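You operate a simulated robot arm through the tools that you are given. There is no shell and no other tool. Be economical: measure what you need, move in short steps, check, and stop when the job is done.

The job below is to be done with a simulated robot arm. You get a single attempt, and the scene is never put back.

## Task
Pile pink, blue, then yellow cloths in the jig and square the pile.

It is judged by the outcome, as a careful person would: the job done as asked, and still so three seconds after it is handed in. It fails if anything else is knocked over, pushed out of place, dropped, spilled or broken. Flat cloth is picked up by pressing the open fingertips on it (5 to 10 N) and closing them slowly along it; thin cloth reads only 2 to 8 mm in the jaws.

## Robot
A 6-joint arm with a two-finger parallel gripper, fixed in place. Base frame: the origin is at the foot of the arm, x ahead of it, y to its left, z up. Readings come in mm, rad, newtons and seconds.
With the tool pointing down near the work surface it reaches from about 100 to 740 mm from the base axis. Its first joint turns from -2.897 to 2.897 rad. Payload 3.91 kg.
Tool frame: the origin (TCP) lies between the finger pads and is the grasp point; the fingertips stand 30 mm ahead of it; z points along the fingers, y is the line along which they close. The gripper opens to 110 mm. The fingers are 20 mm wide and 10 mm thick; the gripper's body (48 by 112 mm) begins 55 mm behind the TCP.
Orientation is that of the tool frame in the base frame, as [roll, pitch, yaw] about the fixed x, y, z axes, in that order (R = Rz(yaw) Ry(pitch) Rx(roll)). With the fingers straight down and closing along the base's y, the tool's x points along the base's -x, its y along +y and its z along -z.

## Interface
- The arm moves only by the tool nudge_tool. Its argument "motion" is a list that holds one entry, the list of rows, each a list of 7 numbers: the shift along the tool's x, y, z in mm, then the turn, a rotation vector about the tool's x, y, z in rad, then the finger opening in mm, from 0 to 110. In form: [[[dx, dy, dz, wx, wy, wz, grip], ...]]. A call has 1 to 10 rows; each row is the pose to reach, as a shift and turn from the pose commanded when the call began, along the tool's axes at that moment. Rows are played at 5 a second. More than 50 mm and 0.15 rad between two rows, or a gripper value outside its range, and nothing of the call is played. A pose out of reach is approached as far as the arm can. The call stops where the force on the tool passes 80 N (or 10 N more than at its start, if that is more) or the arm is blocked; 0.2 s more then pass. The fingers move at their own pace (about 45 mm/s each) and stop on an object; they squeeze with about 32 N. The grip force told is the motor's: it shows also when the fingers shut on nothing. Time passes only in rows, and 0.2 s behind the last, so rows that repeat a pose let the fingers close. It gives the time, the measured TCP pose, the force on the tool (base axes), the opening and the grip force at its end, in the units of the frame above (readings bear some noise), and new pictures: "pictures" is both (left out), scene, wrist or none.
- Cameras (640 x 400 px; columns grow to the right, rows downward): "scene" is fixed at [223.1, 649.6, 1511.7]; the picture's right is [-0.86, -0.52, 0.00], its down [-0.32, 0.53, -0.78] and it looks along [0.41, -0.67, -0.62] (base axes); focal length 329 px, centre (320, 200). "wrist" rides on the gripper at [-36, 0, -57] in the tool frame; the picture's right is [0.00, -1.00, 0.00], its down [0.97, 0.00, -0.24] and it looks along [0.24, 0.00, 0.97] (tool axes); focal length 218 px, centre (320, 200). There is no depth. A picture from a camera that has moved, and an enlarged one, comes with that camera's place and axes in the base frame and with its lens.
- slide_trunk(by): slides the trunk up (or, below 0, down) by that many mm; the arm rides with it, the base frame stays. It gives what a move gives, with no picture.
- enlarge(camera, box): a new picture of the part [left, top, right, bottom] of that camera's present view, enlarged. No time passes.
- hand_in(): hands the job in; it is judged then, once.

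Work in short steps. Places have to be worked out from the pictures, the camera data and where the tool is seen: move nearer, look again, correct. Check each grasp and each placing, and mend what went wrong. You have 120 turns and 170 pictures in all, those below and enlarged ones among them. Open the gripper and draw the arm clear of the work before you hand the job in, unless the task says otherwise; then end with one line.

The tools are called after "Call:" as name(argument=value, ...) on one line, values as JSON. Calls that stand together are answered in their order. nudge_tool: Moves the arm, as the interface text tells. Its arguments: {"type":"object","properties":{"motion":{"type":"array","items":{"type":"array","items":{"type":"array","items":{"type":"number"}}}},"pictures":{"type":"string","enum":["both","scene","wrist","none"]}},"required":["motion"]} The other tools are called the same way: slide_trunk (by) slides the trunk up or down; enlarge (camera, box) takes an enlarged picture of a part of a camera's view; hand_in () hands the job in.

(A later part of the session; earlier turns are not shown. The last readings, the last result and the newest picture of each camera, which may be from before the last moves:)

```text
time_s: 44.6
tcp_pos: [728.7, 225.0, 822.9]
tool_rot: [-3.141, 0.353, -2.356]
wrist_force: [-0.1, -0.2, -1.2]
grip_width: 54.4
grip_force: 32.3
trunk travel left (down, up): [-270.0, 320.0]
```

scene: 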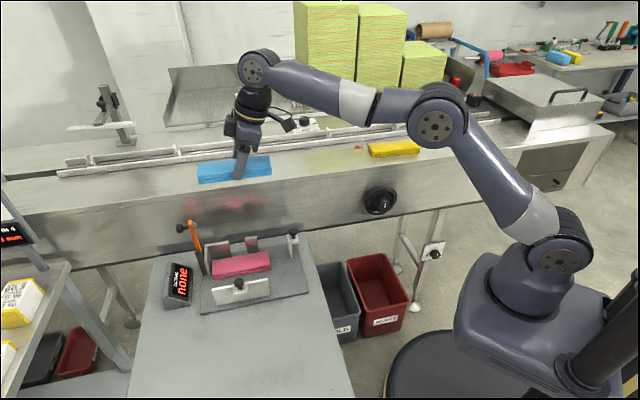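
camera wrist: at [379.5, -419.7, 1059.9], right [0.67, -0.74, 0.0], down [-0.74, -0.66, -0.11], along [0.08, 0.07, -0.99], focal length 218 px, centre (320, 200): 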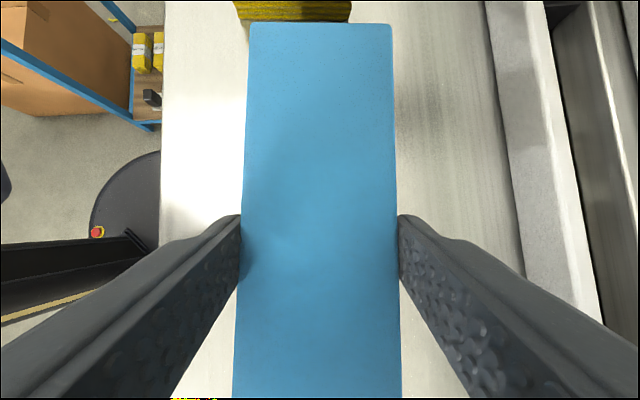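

Call:
nudge_tool(motion=[[[0.5, 0, 1.4, 0, 0, 0, 40], [0.5, 0, 1.4, 0, 0, 0, 40]]], pictures="none")

Call:
nudge_tool(motion=[[[0.5, 0, 1.4, 0, 0, 0, 40], [0.5, 0, 1.4, 0, 0, 0, 40]]], pictures="wrist")

Call:
enlarge(camera="scene", box=[180, 220, 300, 310])

```text
time_s: 45.2
tcp_pos: [728.8, 226.2, 821.4]
tool_rot: [-3.138, 0.352, -2.356]
wrist_force: [0.5, 0.4, 3.9]
grip_width: 54.5
grip_force: 31.1
trunk travel left (down, up): [-270.0, 320.0]
```

```text
time_s: 45.8
tcp_pos: [728.4, 225.8, 820.9]
tool_rot: [-3.137, 0.358, -2.357]
wrist_force: [2.0, 0.2, 14.1]
grip_width: 54.7
grip_force: 31.9
trunk travel left (down, up): [-270.0, 320.0]
camera wrist: at [738.9, 234.7, 888.3], right [0.71, -0.71, 0.0], down [-0.7, -0.7, -0.11], along [0.08, 0.08, -0.99], focal length 218 px, centre (320, 200)
```

wrist: 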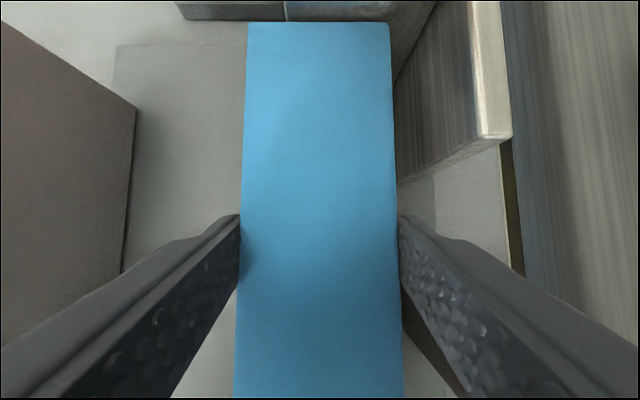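

```text
4.44 times, centred on (240, 265) of scene
camera zoom: at [223.1, 649.6, 1511.7], right [-0.86, -0.52, 0.0], down [-0.32, 0.53, -0.78], along [0.41, -0.67, -0.62], focal length 1462 px, centre (676, -89)
```

zoom: 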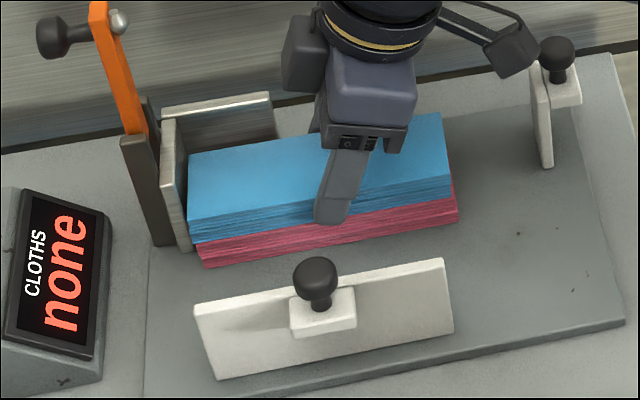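

Blue rests on pink with contact at z≈821, which makes each layer about 23 mm. I release and lift.

Call:
nudge_tool(motion=[[[-0.7, 0, -1.9, 0, 0, 0, 62], [-0.7, 0, -1.9, 0, 0, 0, 62], [-0.7, 0, -1.9, 0, 0, 0, 62]]], pictures="none")

Call:
nudge_tool(motion=[[[-6, 0, -16, 0, 0, 0, 62], [-17, 0, -47, 0, 0, 0, 62], [-31, 0, -84, 0, 0, 0, 75], [-31, 0, -84, 0, 0, 0, 90]]])

Call:
enlarge(camera="scene", box=[180, 220, 300, 310])

```text
time_s: 46.6
tcp_pos: [729.3, 226.1, 822.1]
tool_rot: [-3.14, 0.354, -2.356]
wrist_force: [-4.4, 3.8, -2.5]
grip_width: 59.2
grip_force: 0.1
trunk travel left (down, up): [-270.0, 320.0]
```

```text
time_s: 47.6
tcp_pos: [728.7, 225.6, 911.9]
tool_rot: [-3.141, 0.353, -2.356]
wrist_force: [1.1, 0.1, 0.3]
grip_width: 90.2
grip_force: 0.1
trunk travel left (down, up): [-270.0, 320.0]
camera wrist: at [739.5, 234.3, 978.1], right [0.71, -0.71, 0.0], down [-0.7, -0.7, -0.11], along [0.08, 0.08, -0.99], focal length 218 px, centre (320, 200)
```

scene: 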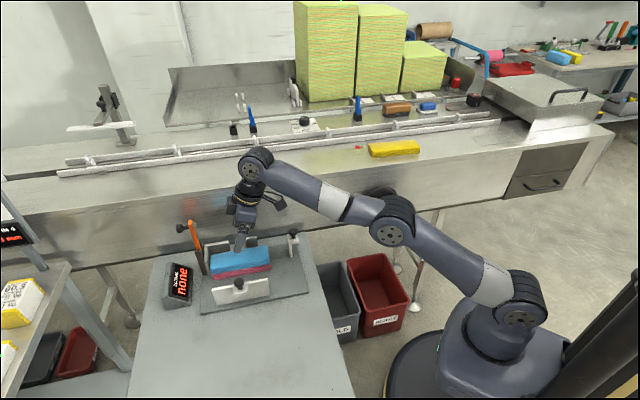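
wrist: 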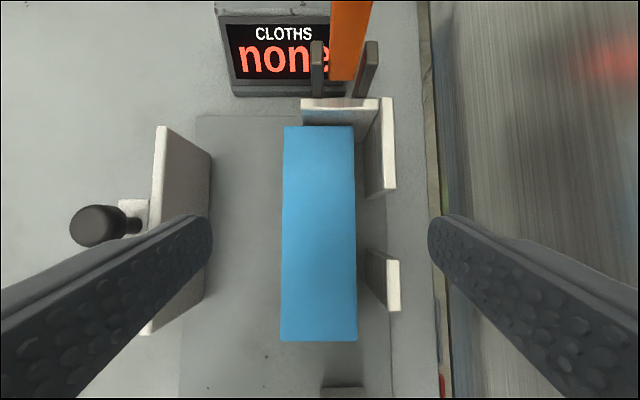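

```text
4.44 times, centred on (240, 265) of scene
camera zoom: at [223.1, 649.6, 1511.7], right [-0.86, -0.52, 0.0], down [-0.32, 0.53, -0.78], along [0.41, -0.67, -0.62], focal length 1462 px, centre (676, -89)
```

zoom: 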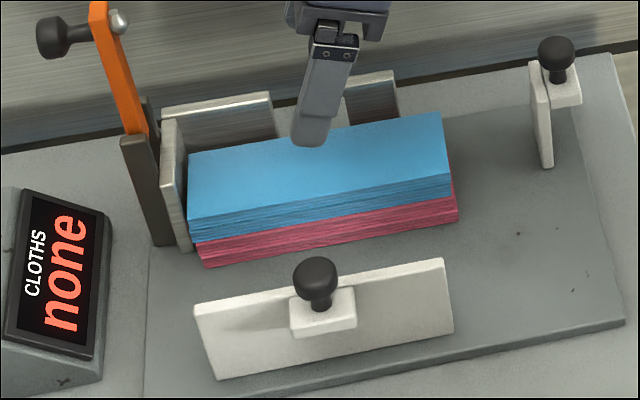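

Blue sits well on pink. Now I fetch the yellow cloth: I raise the trunk, then travel across.

Call:
slide_trunk(by=210)

Call:
nudge_tool(motion=[[[19, -7, -7, 0, 0, 0, 90], [56, -22, -20.6, 0, 0, 0, 90], [97, -38, -35.5, 0, 0, 0, 90], [138, -55, -50.5, 0, 0, 0, 90], [179, -71, -65.6, 0, 0, 0, 90], [220, -87, -80.6, 0, 0, 0, 90], [261, -103, -95.6, 0, 0, 0, 90], [302, -120, -110.6, 0, 0, 0, 90], [343, -136, -125.7, 0, 0, 0, 90], [384, -152, -140.7, 0, 0, 0, 90]]], pictures="none")

Call:
nudge_tool(motion=[[[41, -16, -15, 0, 0, 0, 90], [75, -30, -27.5, 0, 0, 0, 90], [98, -41, -36, 0, 0, 0, 90], [98, -41, -36, 0, 0, 0, 90]]])

```text
time_s: 49.9
tcp_pos: [729.3, 224.3, 1121.8]
tool_rot: [-3.138, 0.353, -2.356]
wrist_force: [0.6, 0.2, 0.4]
grip_width: 90.1
grip_force: 0.0
trunk travel left (down, up): [-480.0, 110.0]
```

```text
time_s: 52.1
tcp_pos: [545.2, -171.6, 1119.6]
tool_rot: [-3.14, 0.353, -2.355]
wrist_force: [-0.7, 0.8, -0.4]
grip_width: 90.4
grip_force: 0.1
trunk travel left (down, up): [-480.0, 110.0]
```

```text
time_s: 53.1
tcp_pos: [501.8, -274.4, 1120.3]
tool_rot: [-3.14, 0.355, -2.356]
wrist_force: [0.3, -0.2, 0.2]
grip_width: 90.0
grip_force: 0.0
trunk travel left (down, up): [-480.0, 110.0]
camera wrist: at [512.8, -265.6, 1186.9], right [0.71, -0.71, 0.0], down [-0.7, -0.7, -0.11], along [0.08, 0.08, -0.99], focal length 218 px, centre (320, 200)
```

scene: 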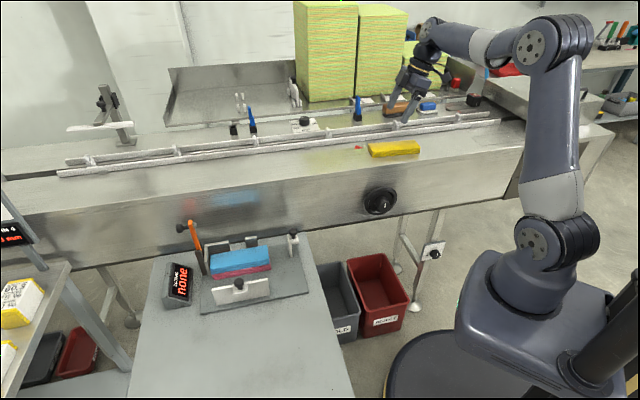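
wrist: 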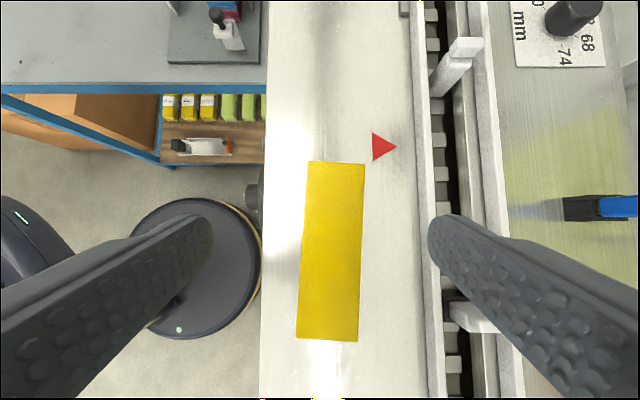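

Yellow lies much like blue did, turned about 0.052 rad with a similar offset. I align to it and go down 66 mm.

Call:
nudge_tool(motion=[[[14, -3, 18, 0.006, 0, 0.016, 90], [28, -7, 37, 0.012, 0, 0.032, 90], [42, -10.5, 54.9, 0.0179, 0, 0.0488, 90], [42, -10.5, 54.9, 0.0179, 0, 0.0488, 90]]], pictures="wrist")

```text
time_s: 54.1
tcp_pos: [495.2, -296.6, 1053.8]
tool_rot: [-3.139, 0.353, -2.407]
wrist_force: [-0.6, 0.2, 0.2]
grip_width: 90.1
grip_force: 0.2
trunk travel left (down, up): [-480.0, 110.0]
camera wrist: at [506.0, -287.3, 1120.1], right [0.67, -0.74, 0.0], down [-0.74, -0.66, -0.11], along [0.08, 0.07, -0.99], focal length 218 px, centre (320, 200)
```

wrist: 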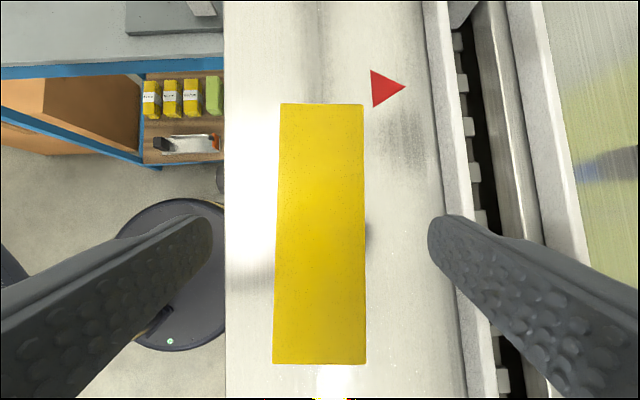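

The alignment is good. I shift 2 mm forward, descend to the grasp height and close.

Call:
nudge_tool(motion=[[[7, 0, 24, 0, 0, 0, 90], [13.8, 0, 43, 0, 0, 0, 90], [17.6, 0, 54, 0, 0, 0, 90], [19.1, 0, 58, 0, 0, 0, 90], [19.1, 0, 58, 0, 0, 0, 90]]], pictures="none")

Call:
nudge_tool(motion=[[[0, 0, 0, 0, 0, 0, 75], [0, 0, 0, 0, 0, 0, 60], [0, 0, 0, 0, 0, 0, 50], [0, 0, 0, 0, 0, 0, 45], [0, 0, 0, 0, 0, 0, 40], [0, 0, 0, 0, 0, 0, 40]]], pictures="wrist")

```text
time_s: 55.3
tcp_pos: [496.5, -294.2, 992.0]
tool_rot: [-3.14, 0.355, -2.408]
wrist_force: [-0.2, 1.1, 0.1]
grip_width: 90.0
grip_force: 0.0
trunk travel left (down, up): [-480.0, 110.0]
```

```text
time_s: 56.7
tcp_pos: [497.7, -295.0, 993.1]
tool_rot: [-3.139, 0.355, -2.407]
wrist_force: [0.8, 0.1, -0.3]
grip_width: 54.5
grip_force: 32.2
trunk travel left (down, up): [-480.0, 110.0]
camera wrist: at [507.8, -286.1, 1060.0], right [0.67, -0.74, 0.0], down [-0.74, -0.66, -0.11], along [0.08, 0.07, -0.99], focal length 218 px, centre (320, 200)
```

wrist: 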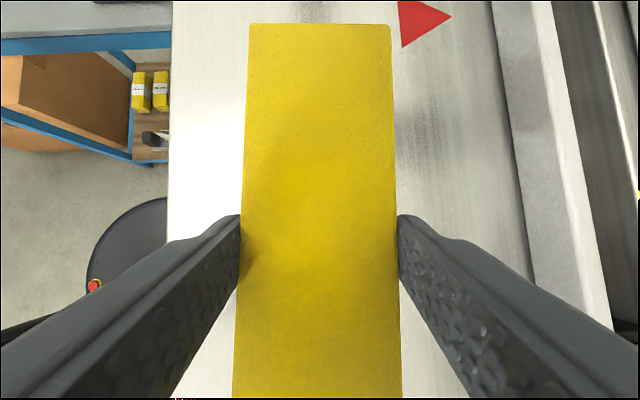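

Yellow is held at 54.5 mm. I lift 130 mm and turn back to the jig's yaw.

Call:
nudge_tool(motion=[[[-7, 0, -19, 0, 0, 0, 40], [-20, 0, -55, 0, 0, 0, 40], [-35, 0, -95, -0.009, 0, -0.025, 40], [-44.7, 0, -122, -0.0179, 0, -0.0488, 40], [-44.7, 0, -122, -0.0179, 0, -0.0488, 40]]], pictures="none")

```text
time_s: 57.9
tcp_pos: [496.3, -294.3, 1123.0]
tool_rot: [-3.139, 0.353, -2.356]
wrist_force: [-0.7, -0.3, 0.2]
grip_width: 54.6
grip_force: 32.8
trunk travel left (down, up): [-480.0, 110.0]
```

I carry yellow to the waypoint just short of the pile.

Call:
nudge_tool(motion=[[[-19, 8, 7, 0, 0, 0, 40], [-56, 25, 20.6, 0, 0, 0, 40], [-97, 43, 35.5, 0, 0, 0, 40], [-138, 61, 50.5, 0, 0, 0, 40], [-179, 79, 65.6, 0, 0, 0, 40], [-220, 97, 80.6, 0, 0, 0, 40], [-261, 115, 95.6, 0, 0, 0, 40], [-302, 133, 110.6, 0, 0, 0, 40], [-343, 151, 125.7, 0, 0, 0, 40], [-380, 167, 139.2, 0, 0, 0, 40]]], pictures="none")

Call:
nudge_tool(motion=[[[-37, 16, 13.6, 0, 0, 0, 40], [-67, 29, 24.6, 0, 0, 0, 40], [-86.7, 38, 31.8, 0, 0, 0, 40], [-86.7, 38, 31.8, 0, 0, 0, 40]]], pictures="scene")

```text
time_s: 60.1
tcp_pos: [666.9, 110.6, 1125.6]
tool_rot: [-3.139, 0.353, -2.357]
wrist_force: [-0.6, -0.5, -0.1]
grip_width: 54.8
grip_force: 32.5
trunk travel left (down, up): [-480.0, 110.0]
```

```text
time_s: 61.1
tcp_pos: [704.8, 202.5, 1123.4]
tool_rot: [-3.141, 0.353, -2.357]
wrist_force: [-0.2, -0.7, 0.0]
grip_width: 54.6
grip_force: 31.6
trunk travel left (down, up): [-480.0, 110.0]
```

scene: 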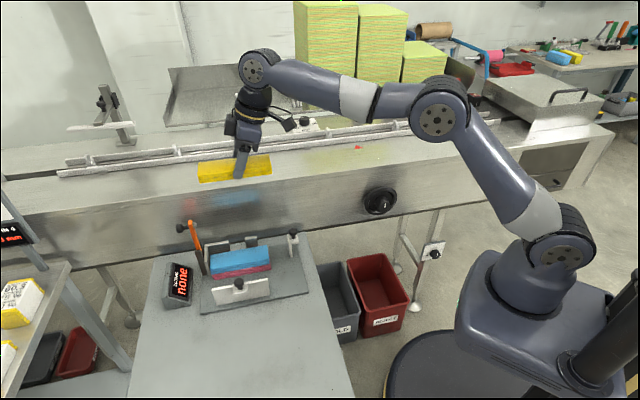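

I lower 180 mm with the trunk, then move over the pile while going down to z≈875.

Call:
slide_trunk(by=-180)

Call:
nudge_tool(motion=[[[8.6, 0, 23.5, 0, 0, 0, 40], [17.2, 0, 47, 0, 0, 0, 40], [24, 0, 65, 0, 0, 0, 40], [8, 0, 70.5, 0, 0, 0, 40], [-8, 0, 75.4, 0, 0, 0, 40], [-8, 0, 75.4, 0, 0, 0, 40]]])

Call:
enlarge(camera="scene", box=[180, 220, 300, 310])

```text
time_s: 63.1
tcp_pos: [704.8, 201.2, 944.8]
tool_rot: [-3.141, 0.355, -2.357]
wrist_force: [-0.2, -0.6, 0.6]
grip_width: 54.5
grip_force: 32.5
trunk travel left (down, up): [-300.0, 290.0]
```

```text
time_s: 64.5
tcp_pos: [727.9, 224.6, 874.6]
tool_rot: [-3.139, 0.355, -2.357]
wrist_force: [-0.3, 0.0, 0.4]
grip_width: 54.7
grip_force: 31.8
trunk travel left (down, up): [-300.0, 290.0]
camera wrist: at [738.8, 234.4, 941.9], right [0.71, -0.71, 0.0], down [-0.7, -0.7, -0.11], along [0.08, 0.08, -0.99], focal length 218 px, centre (320, 200)
```

scene: 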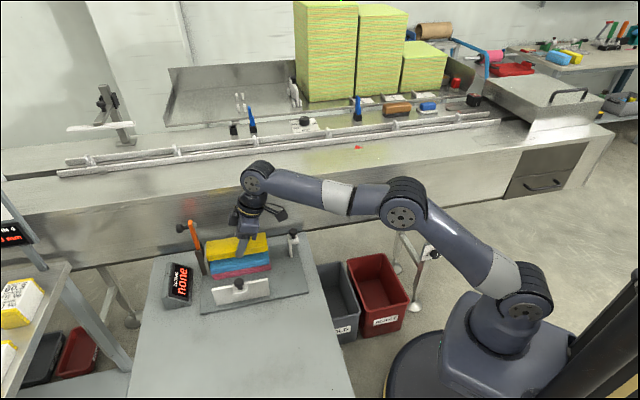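
wrist: 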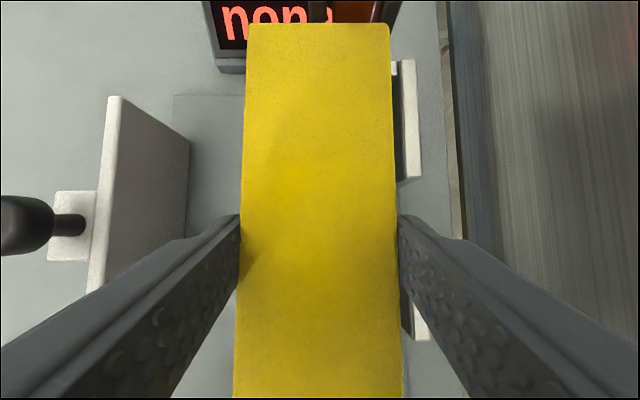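

```text
4.44 times, centred on (240, 265) of scene
camera zoom: at [223.1, 649.6, 1511.7], right [-0.86, -0.52, 0.0], down [-0.32, 0.53, -0.78], along [0.41, -0.67, -0.62], focal length 1462 px, centre (676, -89)
```

zoom: 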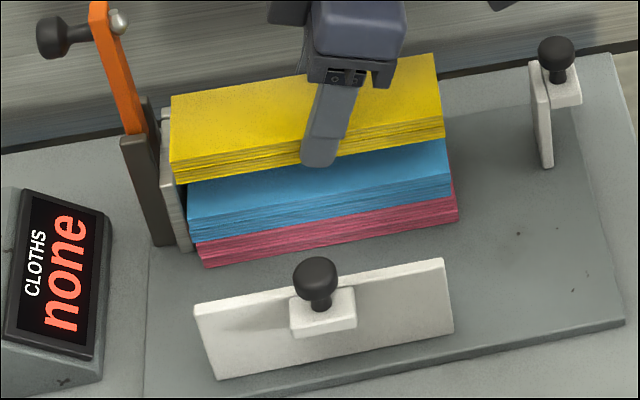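

It is aligned over the pile at u≈673.6, v≈355.8. I lower to just above blue and then creep to contact (expected near z≈844).

Call:
nudge_tool(motion=[[[5, 0, 13, 0, 0, 0, 40], [8.9, 0, 24.4, 0, 0, 0, 40], [9.8, 0, 26.8, 0, 0, 0, 40], [9.8, 0, 26.8, 0, 0, 0, 40]]], pictures="none")

Call:
nudge_tool(motion=[[[0.5, 0, 1.4, 0, 0, 0, 40], [0.5, 0, 1.4, 0, 0, 0, 40]]], pictures="none")

```text
time_s: 65.5
tcp_pos: [727.6, 225.9, 847.7]
tool_rot: [-3.14, 0.353, -2.357]
wrist_force: [0.1, 0.2, -0.6]
grip_width: 54.3
grip_force: 32.4
trunk travel left (down, up): [-300.0, 290.0]
```

```text
time_s: 66.1
tcp_pos: [728.0, 225.2, 847.5]
tool_rot: [-3.138, 0.356, -2.356]
wrist_force: [0.0, -0.5, 2.1]
grip_width: 54.5
grip_force: 32.3
trunk travel left (down, up): [-300.0, 290.0]
```

Call:
nudge_tool(motion=[[[0.5, 0, 1.4, 0, 0, 0, 40], [0.5, 0, 1.4, 0, 0, 0, 40]]], pictures="none")

```text
time_s: 66.7
tcp_pos: [727.5, 225.2, 845.3]
tool_rot: [-3.138, 0.355, -2.355]
wrist_force: [0.5, 0.7, 7.7]
grip_width: 54.8
grip_force: 32.0
trunk travel left (down, up): [-300.0, 290.0]
```

Yellow is resting on blue at 7.7 N. I release and lift.

Call:
nudge_tool(motion=[[[-0.5, 0, -1.4, 0, 0, 0, 62], [-0.5, 0, -1.4, 0, 0, 0, 62], [-0.5, 0, -1.4, 0, 0, 0, 62]]], pictures="none")

Call:
nudge_tool(motion=[[[-6, 0, -16, 0, 0, 0, 62], [-17, 0, -47, 0, 0, 0, 62], [-27, 0, -75, 0, 0, 0, 75], [-27, 0, -75, 0, 0, 0, 90]]], pictures="wrist")

Call:
enlarge(camera="scene", box=[180, 220, 300, 310])

```text
time_s: 67.5
tcp_pos: [728.9, 224.9, 845.6]
tool_rot: [-3.141, 0.354, -2.357]
wrist_force: [-0.1, -0.1, 0.2]
grip_width: 62.0
grip_force: 0.0
trunk travel left (down, up): [-300.0, 290.0]
```

```text
time_s: 68.5
tcp_pos: [727.6, 225.4, 925.6]
tool_rot: [-3.139, 0.353, -2.357]
wrist_force: [-0.3, -0.2, 0.4]
grip_width: 90.1
grip_force: 0.0
trunk travel left (down, up): [-300.0, 290.0]
camera wrist: at [737.9, 234.2, 992.3], right [0.71, -0.71, 0.0], down [-0.7, -0.7, -0.11], along [0.08, 0.08, -0.99], focal length 218 px, centre (320, 200)
```

wrist: 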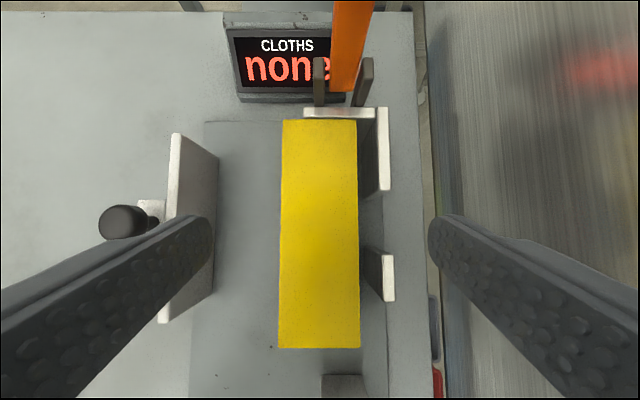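

```text
4.44 times, centred on (240, 265) of scene
camera zoom: at [223.1, 649.6, 1511.7], right [-0.86, -0.52, 0.0], down [-0.32, 0.53, -0.78], along [0.41, -0.67, -0.62], focal length 1462 px, centre (676, -89)
```

zoom: 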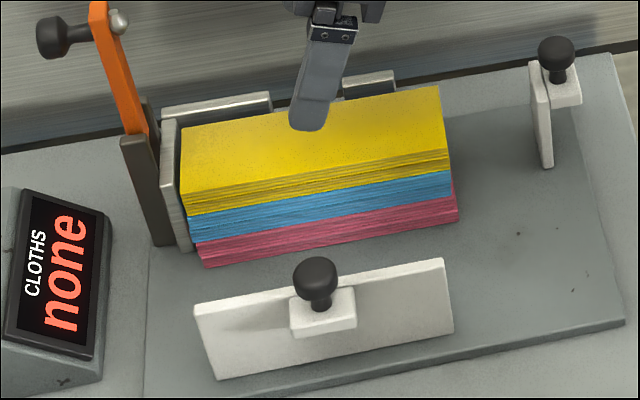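

The pile is neat, in the order pink, blue, yellow. To square it I move the closed fingers outside the side pusher's knob (estimated at u≈690, v≈236, z≈860) so I can push it towards the back wall.

Call:
nudge_tool(motion=[[[-4, 30, 1.4, 0, 0, 0, 60], [-9, 70, 3.3, 0, 0, 0, 30], [-14, 110, 5.2, 0, 0, 0, 0], [-20, 152, 7.2, 0, 0, 0, 0], [-20, 152, 7.2, 0, 0, 0, 0]]])

Call:
enlarge(camera="scene", box=[160, 200, 320, 325])

```text
time_s: 69.7
tcp_pos: [634.8, 348.7, 925.7]
tool_rot: [-3.138, 0.354, -2.357]
wrist_force: [0.5, 1.1, 0.0]
grip_width: 0.0
grip_force: 13.6
trunk travel left (down, up): [-300.0, 290.0]
camera wrist: at [645.4, 357.9, 991.7], right [0.71, -0.71, 0.0], down [-0.7, -0.7, -0.11], along [0.08, 0.08, -0.99], focal length 218 px, centre (320, 200)
```

scene: 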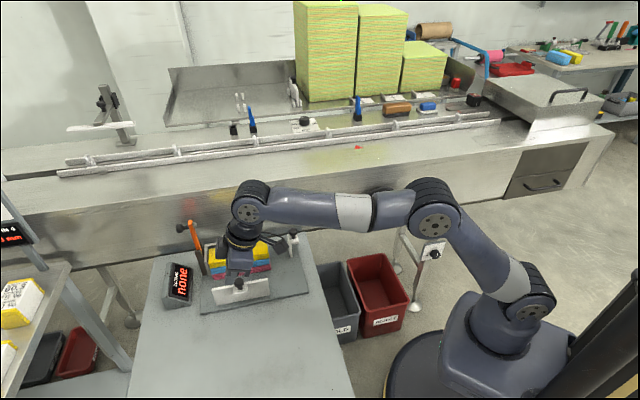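
wrist: 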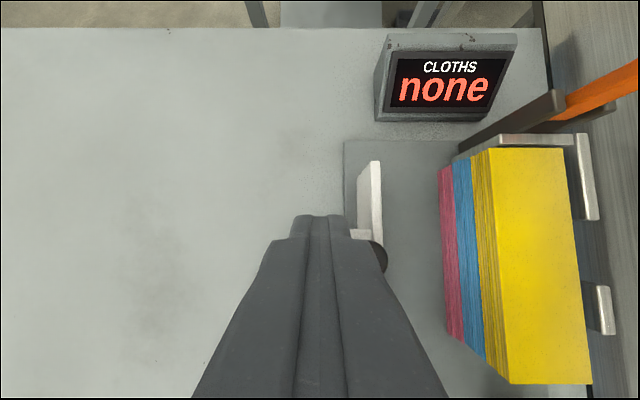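

```text
3.20 times, centred on (240, 262) of scene
camera zoom: at [223.1, 649.6, 1511.7], right [-0.86, -0.52, 0.0], down [-0.32, 0.53, -0.78], along [0.41, -0.67, -0.62], focal length 1053 px, centre (576, 0)
```

zoom: 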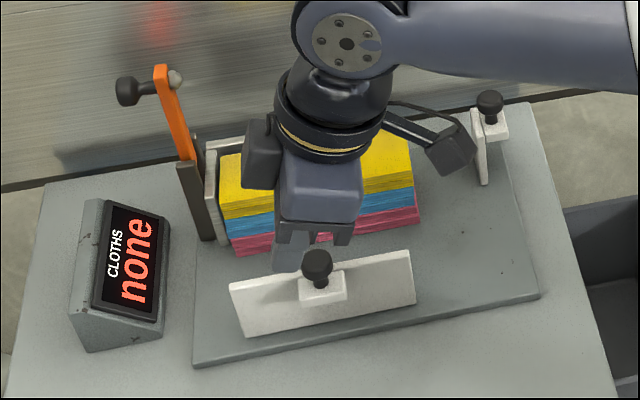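

The fingers sit about 13 mm outside the pusher's block. I go down 93 mm beside it.

Call:
nudge_tool(motion=[[[12, 0, 33, 0, 0, 0, 0], [24, 0, 66, 0, 0, 0, 0], [32, 0, 87.4, 0, 0, 0, 0], [32, 0, 87.4, 0, 0, 0, 0]]], pictures="wrist")

Call:
enlarge(camera="scene", box=[180, 220, 300, 310])

```text
time_s: 70.7
tcp_pos: [636.1, 348.5, 831.9]
tool_rot: [-3.14, 0.355, -2.356]
wrist_force: [0.2, 1.0, 0.5]
grip_width: 0.0
grip_force: 32.6
trunk travel left (down, up): [-300.0, 290.0]
camera wrist: at [646.1, 357.4, 898.6], right [0.71, -0.71, 0.0], down [-0.7, -0.7, -0.11], along [0.08, 0.08, -0.99], focal length 218 px, centre (320, 200)
```

wrist: 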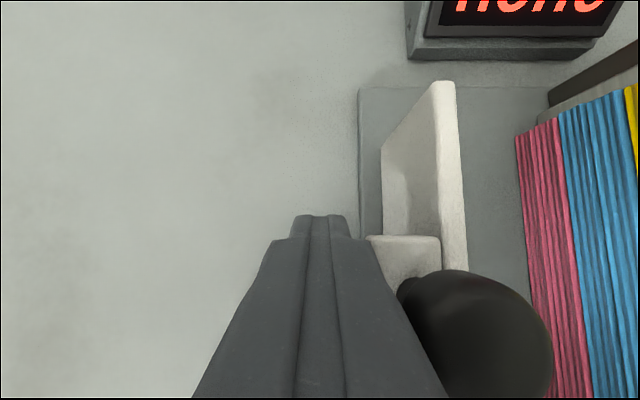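

```text
4.44 times, centred on (240, 265) of scene
camera zoom: at [223.1, 649.6, 1511.7], right [-0.86, -0.52, 0.0], down [-0.32, 0.53, -0.78], along [0.41, -0.67, -0.62], focal length 1462 px, centre (676, -89)
```

zoom: 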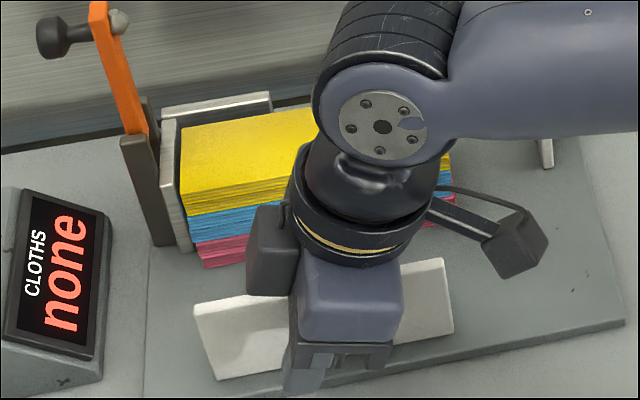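

The fingers are beside the block. I push gently in +v, 16 mm at first, and watch the force.

Call:
nudge_tool(motion=[[[0, -5, 0, 0, 0, 0, 0], [0, -10, 0, 0, 0, 0, 0], [0, -14, 0, 0, 0, 0, 0], [0, -18, 0, 0, 0, 0, 0], [0, -20, 0, 0, 0, 0, 0]]], pictures="wrist")

```text
time_s: 71.9
tcp_pos: [649.4, 333.4, 833.8]
tool_rot: [-3.14, 0.352, -2.356]
wrist_force: [-0.7, 0.2, -0.4]
grip_width: 0.0
grip_force: 31.8
trunk travel left (down, up): [-300.0, 290.0]
camera wrist: at [660.3, 342.5, 899.1], right [0.71, -0.71, 0.0], down [-0.7, -0.7, -0.11], along [0.08, 0.08, -0.99], focal length 218 px, centre (320, 200)
```

wrist: 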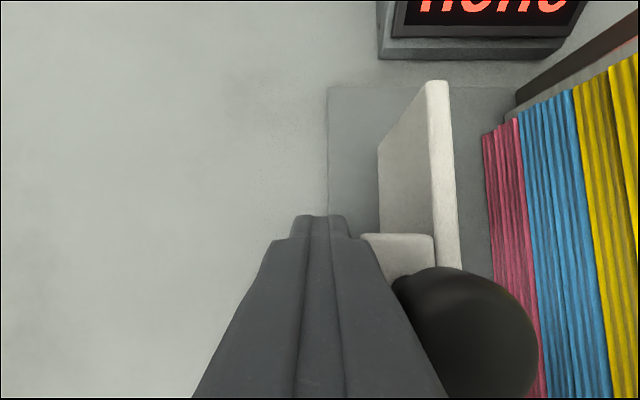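

The pusher slides freely along with the fingers. I push another 55 mm, to just short of the pile.

Call:
nudge_tool(motion=[[[0, -8, 0, 0, 0, 0, 0], [0, -16, 0, 0, 0, 0, 0], [0, -24, 0, 0, 0, 0, 0], [0, -32, 0, 0, 0, 0, 0], [0, -40, 0, 0, 0, 0, 0], [0, -48, 0, 0, 0, 0, 0], [0, -55, 0, 0, 0, 0, 0]]], pictures="wrist")

Call:
enlarge(camera="scene", box=[180, 220, 300, 310])

```text
time_s: 73.5
tcp_pos: [689.2, 294.3, 832.9]
tool_rot: [-3.14, 0.355, -2.356]
wrist_force: [-0.4, 0.3, 0.1]
grip_width: 0.0
grip_force: 31.9
trunk travel left (down, up): [-300.0, 290.0]
camera wrist: at [699.0, 303.4, 899.1], right [0.71, -0.71, 0.0], down [-0.7, -0.7, -0.11], along [0.08, 0.08, -0.99], focal length 218 px, centre (320, 200)
```

wrist: 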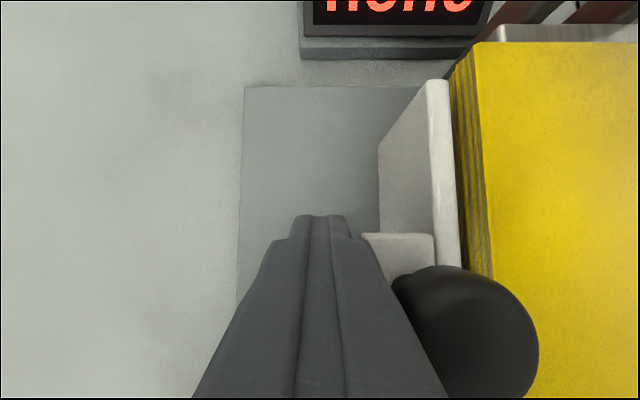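

```text
4.44 times, centred on (240, 265) of scene
camera zoom: at [223.1, 649.6, 1511.7], right [-0.86, -0.52, 0.0], down [-0.32, 0.53, -0.78], along [0.41, -0.67, -0.62], focal length 1462 px, centre (676, -89)
```

zoom: 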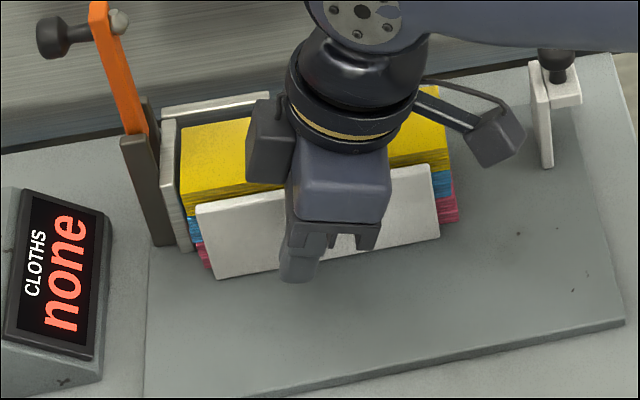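

It slides without resistance, with about 13 mm left to the pile. I push on slowly by another 28 mm, watching the force.

Call:
nudge_tool(motion=[[[0, -4, 0, 0, 0, 0, 0], [0, -8, 0, 0, 0, 0, 0], [0, -12, 0, 0, 0, 0, 0], [0, -15, 0, 0, 0, 0, 0], [0, -18, 0, 0, 0, 0, 0], [0, -21, 0, 0, 0, 0, 0], [0, -24, 0, 0, 0, 0, 0], [0, -26, 0, 0, 0, 0, 0], [0, -28, 0, 0, 0, 0, 0]]], pictures="wrist")

Call:
enlarge(camera="scene", box=[180, 220, 300, 310])

```text
time_s: 75.5
tcp_pos: [704.8, 278.5, 833.0]
tool_rot: [3.14, 0.353, -2.353]
wrist_force: [-31.4, 20.3, -0.6]
grip_width: 0.0
grip_force: 32.2
trunk travel left (down, up): [-300.0, 290.0]
camera wrist: at [715.2, 287.9, 899.3], right [0.71, -0.7, 0.0], down [-0.7, -0.7, -0.11], along [0.08, 0.08, -0.99], focal length 218 px, centre (320, 200)
```

wrist: 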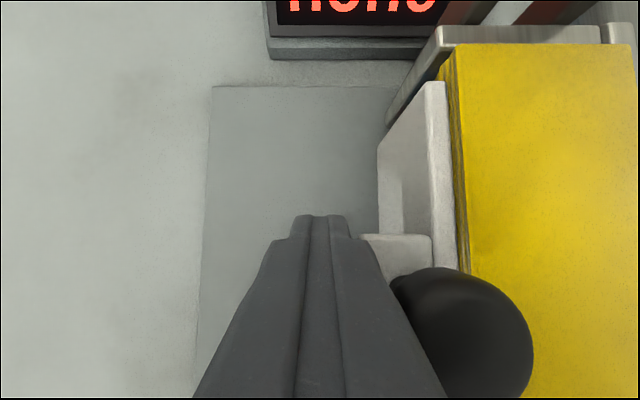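

```text
4.44 times, centred on (240, 265) of scene
camera zoom: at [223.1, 649.6, 1511.7], right [-0.86, -0.52, 0.0], down [-0.32, 0.53, -0.78], along [0.41, -0.67, -0.62], focal length 1462 px, centre (676, -89)
```

zoom: 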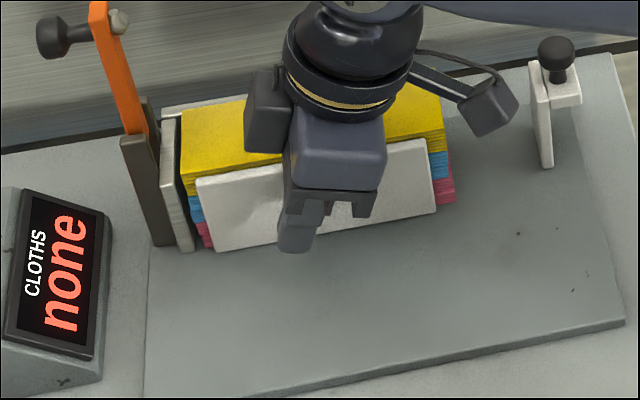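

I feel 37 N at v≈301, so something resists. I back off 8 mm and rise to look from above.

Call:
nudge_tool(motion=[[[0, -24, 0, 0, 0, 0, 0], [0, 8, 0, 0, 0, 0, 0], [-17, 8, -47, 0, 0, 0, 0], [-34, 8, -93, 0, 0, 0, 0], [-34, -30, -93, 0, 0, 0, 0], [-34, -60, -93, 0, 0, 0, 0], [-34, -60, -93, 0, 0, 0, 0]]], pictures="none")

```text
time_s: 75.8
tcp_pos: [705.3, 278.4, 832.5]
tool_rot: [3.115, 0.342, -2.349]
wrist_force: [-42.8, 20.6, 10.2]
grip_width: 0.2
grip_force: 32.2
trunk travel left (down, up): [-300.0, 290.0]
stopped in row 1: the force on the tool passed its limit (the readings are from after the stop); the commanded pose is now the measured one
```

That first row was mistaken: it pushed further, the guard stopped it, and nothing moved. Now I back off properly and rise.

Call:
nudge_tool(motion=[[[0, 4, 0, 0, 0, 0, 0], [0, 10, 0, 0, 0, 0, 0], [-17, 10, -47, 0, 0, 0, 0], [-34, 10, -93, 0, 0, 0, 0], [-34, -20, -93, 0, 0, 0, 0], [-34, -50, -93, 0, 0, 0, 0], [-34, -50, -93, 0, 0, 0, 0]]], pictures="wrist")

Call:
enlarge(camera="scene", box=[180, 220, 300, 310])

```text
time_s: 77.4
tcp_pos: [730.1, 232.6, 921.1]
tool_rot: [3.122, 0.343, -2.353]
wrist_force: [-0.1, 0.2, 0.0]
grip_width: 0.1
grip_force: 31.7
out of reach, approached as far as the arm can: row 5, 6, 7
trunk travel left (down, up): [-300.0, 290.0]
camera wrist: at [742.9, 241.0, 987.6], right [0.71, -0.7, -0.02], down [-0.7, -0.71, -0.1], along [0.06, 0.09, -0.99], focal length 218 px, centre (320, 200)
```

wrist: 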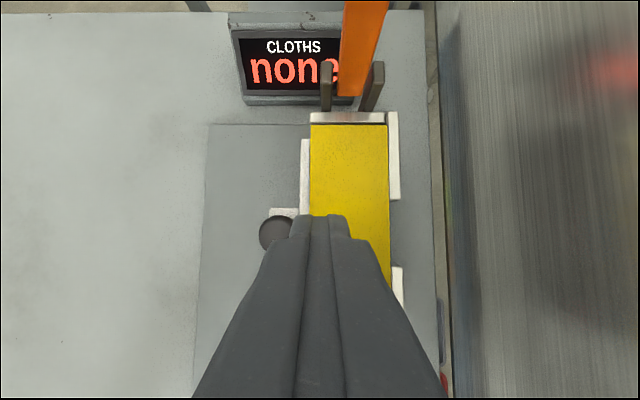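

```text
4.44 times, centred on (240, 265) of scene
camera zoom: at [223.1, 649.6, 1511.7], right [-0.86, -0.52, 0.0], down [-0.32, 0.53, -0.78], along [0.41, -0.67, -0.62], focal length 1462 px, centre (676, -89)
```

zoom: 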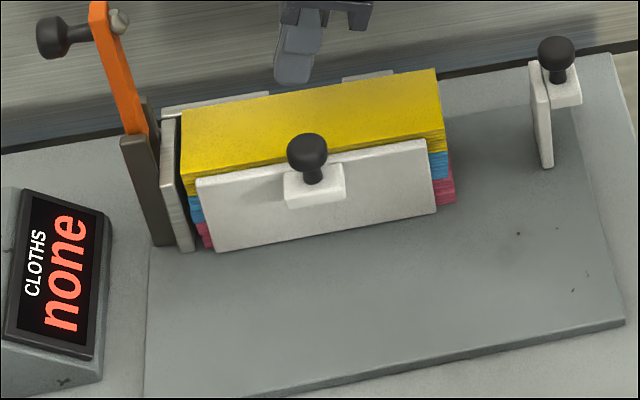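

The pile is now flush against the back wall, with a small gap left at the end wall. Next is the end pusher (knob near u≈532, v≈382). I move behind it on the −u side and make the tool vertical.

Call:
nudge_tool(motion=[[[20, -5, -7, 0, 0, 0, 0], [60, -10, -22, 0.003, 0.05, 0, 0], [100, -16, -37, 0.006, 0.12, 0, 0], [140, -22, -51, 0.01, 0.2, 0, 0], [175, -27, -64, 0.015, 0.28, 0, 0], [193, -29, -71, 0.02, 0.343, 0, 0], [193, -29, -71, 0.02, 0.343, 0, 0]]])

Call:
enlarge(camera="scene", box=[180, 210, 340, 310])

```text
time_s: 79.0
tcp_pos: [608.1, 65.2, 922.5]
tool_rot: [-3.141, -0.003, -2.35]
wrist_force: [-0.2, -0.2, 0.1]
grip_width: 0.0
grip_force: 32.0
trunk travel left (down, up): [-300.0, 290.0]
camera wrist: at [634.1, 89.4, 980.5], right [0.71, -0.7, 0.0], down [-0.68, -0.69, 0.24], along [-0.17, -0.17, -0.97], focal length 218 px, centre (320, 200)
```

scene: 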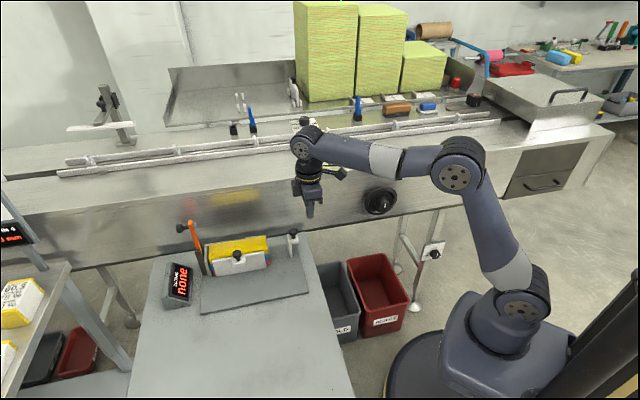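
wrist: 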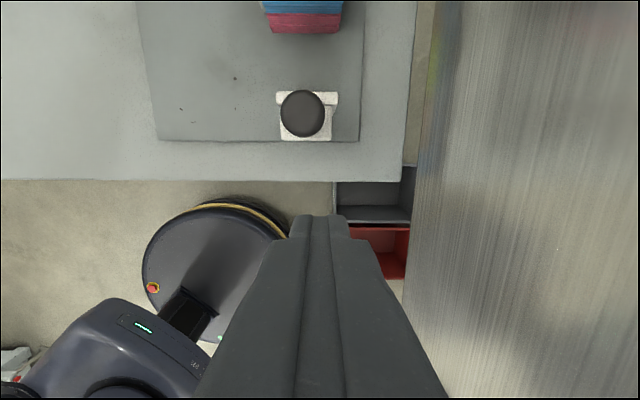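

```text
4.00 times, centred on (260, 260) of scene
camera zoom: at [223.1, 649.6, 1511.7], right [-0.86, -0.52, 0.0], down [-0.32, 0.53, -0.78], along [0.41, -0.67, -0.62], focal length 1316 px, centre (560, -40)
```

zoom: 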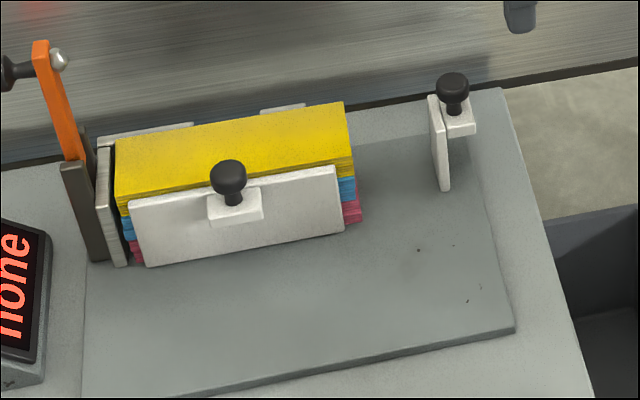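

Tool is vertical. The end pusher's block spans v≈357–394 with its rear face at u≈515. I centre on v≈376 and go down to z≈830.

Call:
nudge_tool(motion=[[[-3, 8, 30, 0, 0, 0, 0], [-6, 8, 62, 0, 0, 0, 0], [-9, 8, 92, 0, 0, 0, 0], [-9, 8, 92, 0, 0, 0, 0]]], pictures="wrist")

Call:
enlarge(camera="scene", box=[200, 200, 340, 300])

```text
time_s: 80.0
tcp_pos: [608.8, 77.4, 830.6]
tool_rot: [3.141, -0.001, -2.35]
wrist_force: [-0.1, 0.2, 0.2]
grip_width: 0.0
grip_force: 31.9
trunk travel left (down, up): [-300.0, 290.0]
camera wrist: at [635.4, 101.8, 888.2], right [0.71, -0.7, 0.0], down [-0.68, -0.69, 0.24], along [-0.17, -0.17, -0.97], focal length 218 px, centre (320, 200)
```

wrist: 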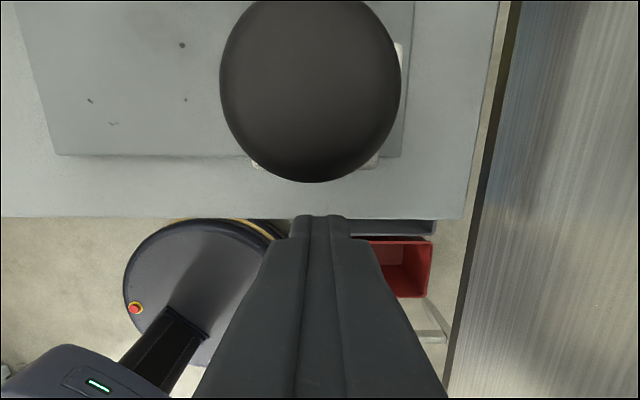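

```text
4.00 times, centred on (270, 250) of scene
camera zoom: at [223.1, 649.6, 1511.7], right [-0.86, -0.52, 0.0], down [-0.32, 0.53, -0.78], along [0.41, -0.67, -0.62], focal length 1316 px, centre (520, 0)
```

zoom: 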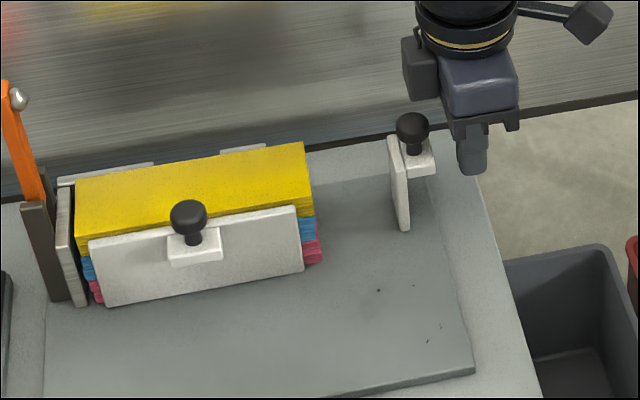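

The knob is centred ahead of the fingers. I rise 8 mm for camera clearance and push 45 mm in +u.

Call:
nudge_tool(motion=[[[0, 0, -8, 0, 0, 0, 0], [-8, 0, -8, 0, 0, 0, 0], [-15, 0, -8, 0, 0, 0, 0], [-21, 0, -8, 0, 0, 0, 0], [-27, 0, -8, 0, 0, 0, 0], [-33, 0, -8, 0, 0, 0, 0], [-39, 0, -8, 0, 0, 0, 0], [-45, 0, -8, 0, 0, 0, 0]]], pictures="wrist")

Call:
enlarge(camera="scene", box=[200, 200, 340, 300])

```text
time_s: 81.8
tcp_pos: [640.0, 110.1, 838.6]
tool_rot: [-3.141, -0.001, -2.348]
wrist_force: [-0.3, 0.2, 0.6]
grip_width: 0.2
grip_force: 31.7
trunk travel left (down, up): [-300.0, 290.0]
camera wrist: at [667.1, 134.1, 895.7], right [0.71, -0.7, 0.0], down [-0.68, -0.69, 0.24], along [-0.17, -0.17, -0.97], focal length 218 px, centre (320, 200)
```

wrist: 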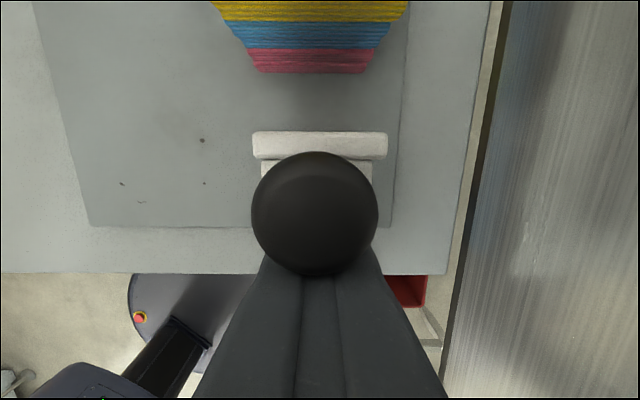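

```text
4.00 times, centred on (270, 250) of scene
camera zoom: at [223.1, 649.6, 1511.7], right [-0.86, -0.52, 0.0], down [-0.32, 0.53, -0.78], along [0.41, -0.67, -0.62], focal length 1316 px, centre (520, 0)
```

zoom: 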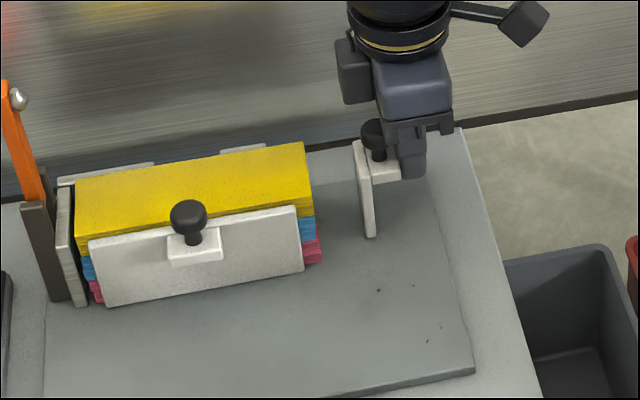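

The end pusher slides too, with about 38 mm left to the pile. I push on, slowly near the end.

Call:
nudge_tool(motion=[[[-8, 0, 0, 0, 0, 0, 0], [-16, 0, 0, 0, 0, 0, 0], [-24, 0, 0, 0, 0, 0, 0], [-30, 0, 0, 0, 0, 0, 0], [-34, 0, 0, 0, 0, 0, 0], [-37, 0, 0, 0, 0, 0, 0], [-40, 0, 0, 0, 0, 0, 0], [-42, 0, 0, 0, 0, 0, 0]]], pictures="wrist")

Call:
enlarge(camera="scene", box=[200, 200, 340, 300])

```text
time_s: 83.6
tcp_pos: [668.9, 136.7, 838.1]
tool_rot: [-3.141, -0.003, -2.351]
wrist_force: [-12.4, -9.0, 0.5]
grip_width: 0.0
grip_force: 31.6
trunk travel left (down, up): [-300.0, 290.0]
camera wrist: at [695.3, 162.3, 895.7], right [0.71, -0.7, 0.0], down [-0.68, -0.69, 0.24], along [-0.17, -0.17, -0.97], focal length 218 px, centre (320, 200)
```

wrist: 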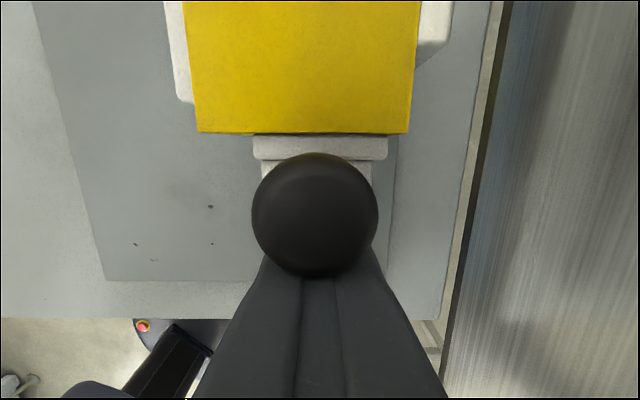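

```text
4.00 times, centred on (270, 250) of scene
camera zoom: at [223.1, 649.6, 1511.7], right [-0.86, -0.52, 0.0], down [-0.32, 0.53, -0.78], along [0.41, -0.67, -0.62], focal length 1316 px, centre (520, 0)
```

zoom: 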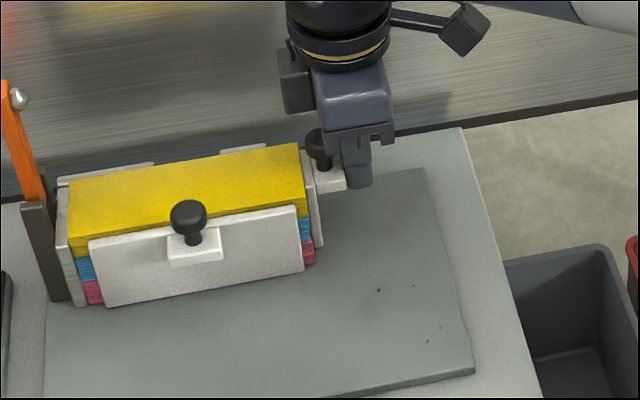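

15 N now, and the pile appears to have closed the gap. I push a few mm more to seat it firmly.

Call:
nudge_tool(motion=[[[-1.5, 0, 0, 0, 0, 0, 0], [-3, 0, 0, 0, 0, 0, 0], [-4, 0, 0, 0, 0, 0, 0], [-4, 0, 0, 0, 0, 0, 0]]], pictures="none")

Call:
enlarge(camera="scene", box=[180, 220, 300, 300])

```text
time_s: 84.6
tcp_pos: [668.9, 137.9, 837.7]
tool_rot: [3.139, -0.008, -2.353]
wrist_force: [-34.7, -32.2, -7.7]
grip_width: 0.0
grip_force: 32.0
trunk travel left (down, up): [-300.0, 290.0]
```

```text
5.00 times, centred on (240, 260) of scene
camera zoom: at [223.1, 649.6, 1511.7], right [-0.86, -0.52, 0.0], down [-0.32, 0.53, -0.78], along [0.41, -0.67, -0.62], focal length 1645 px, centre (720, -100)
```

zoom: 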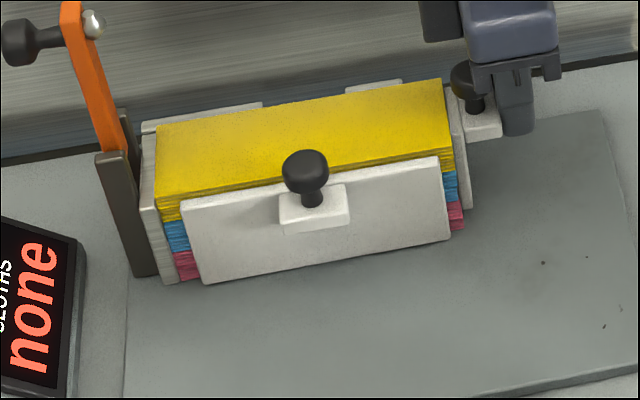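

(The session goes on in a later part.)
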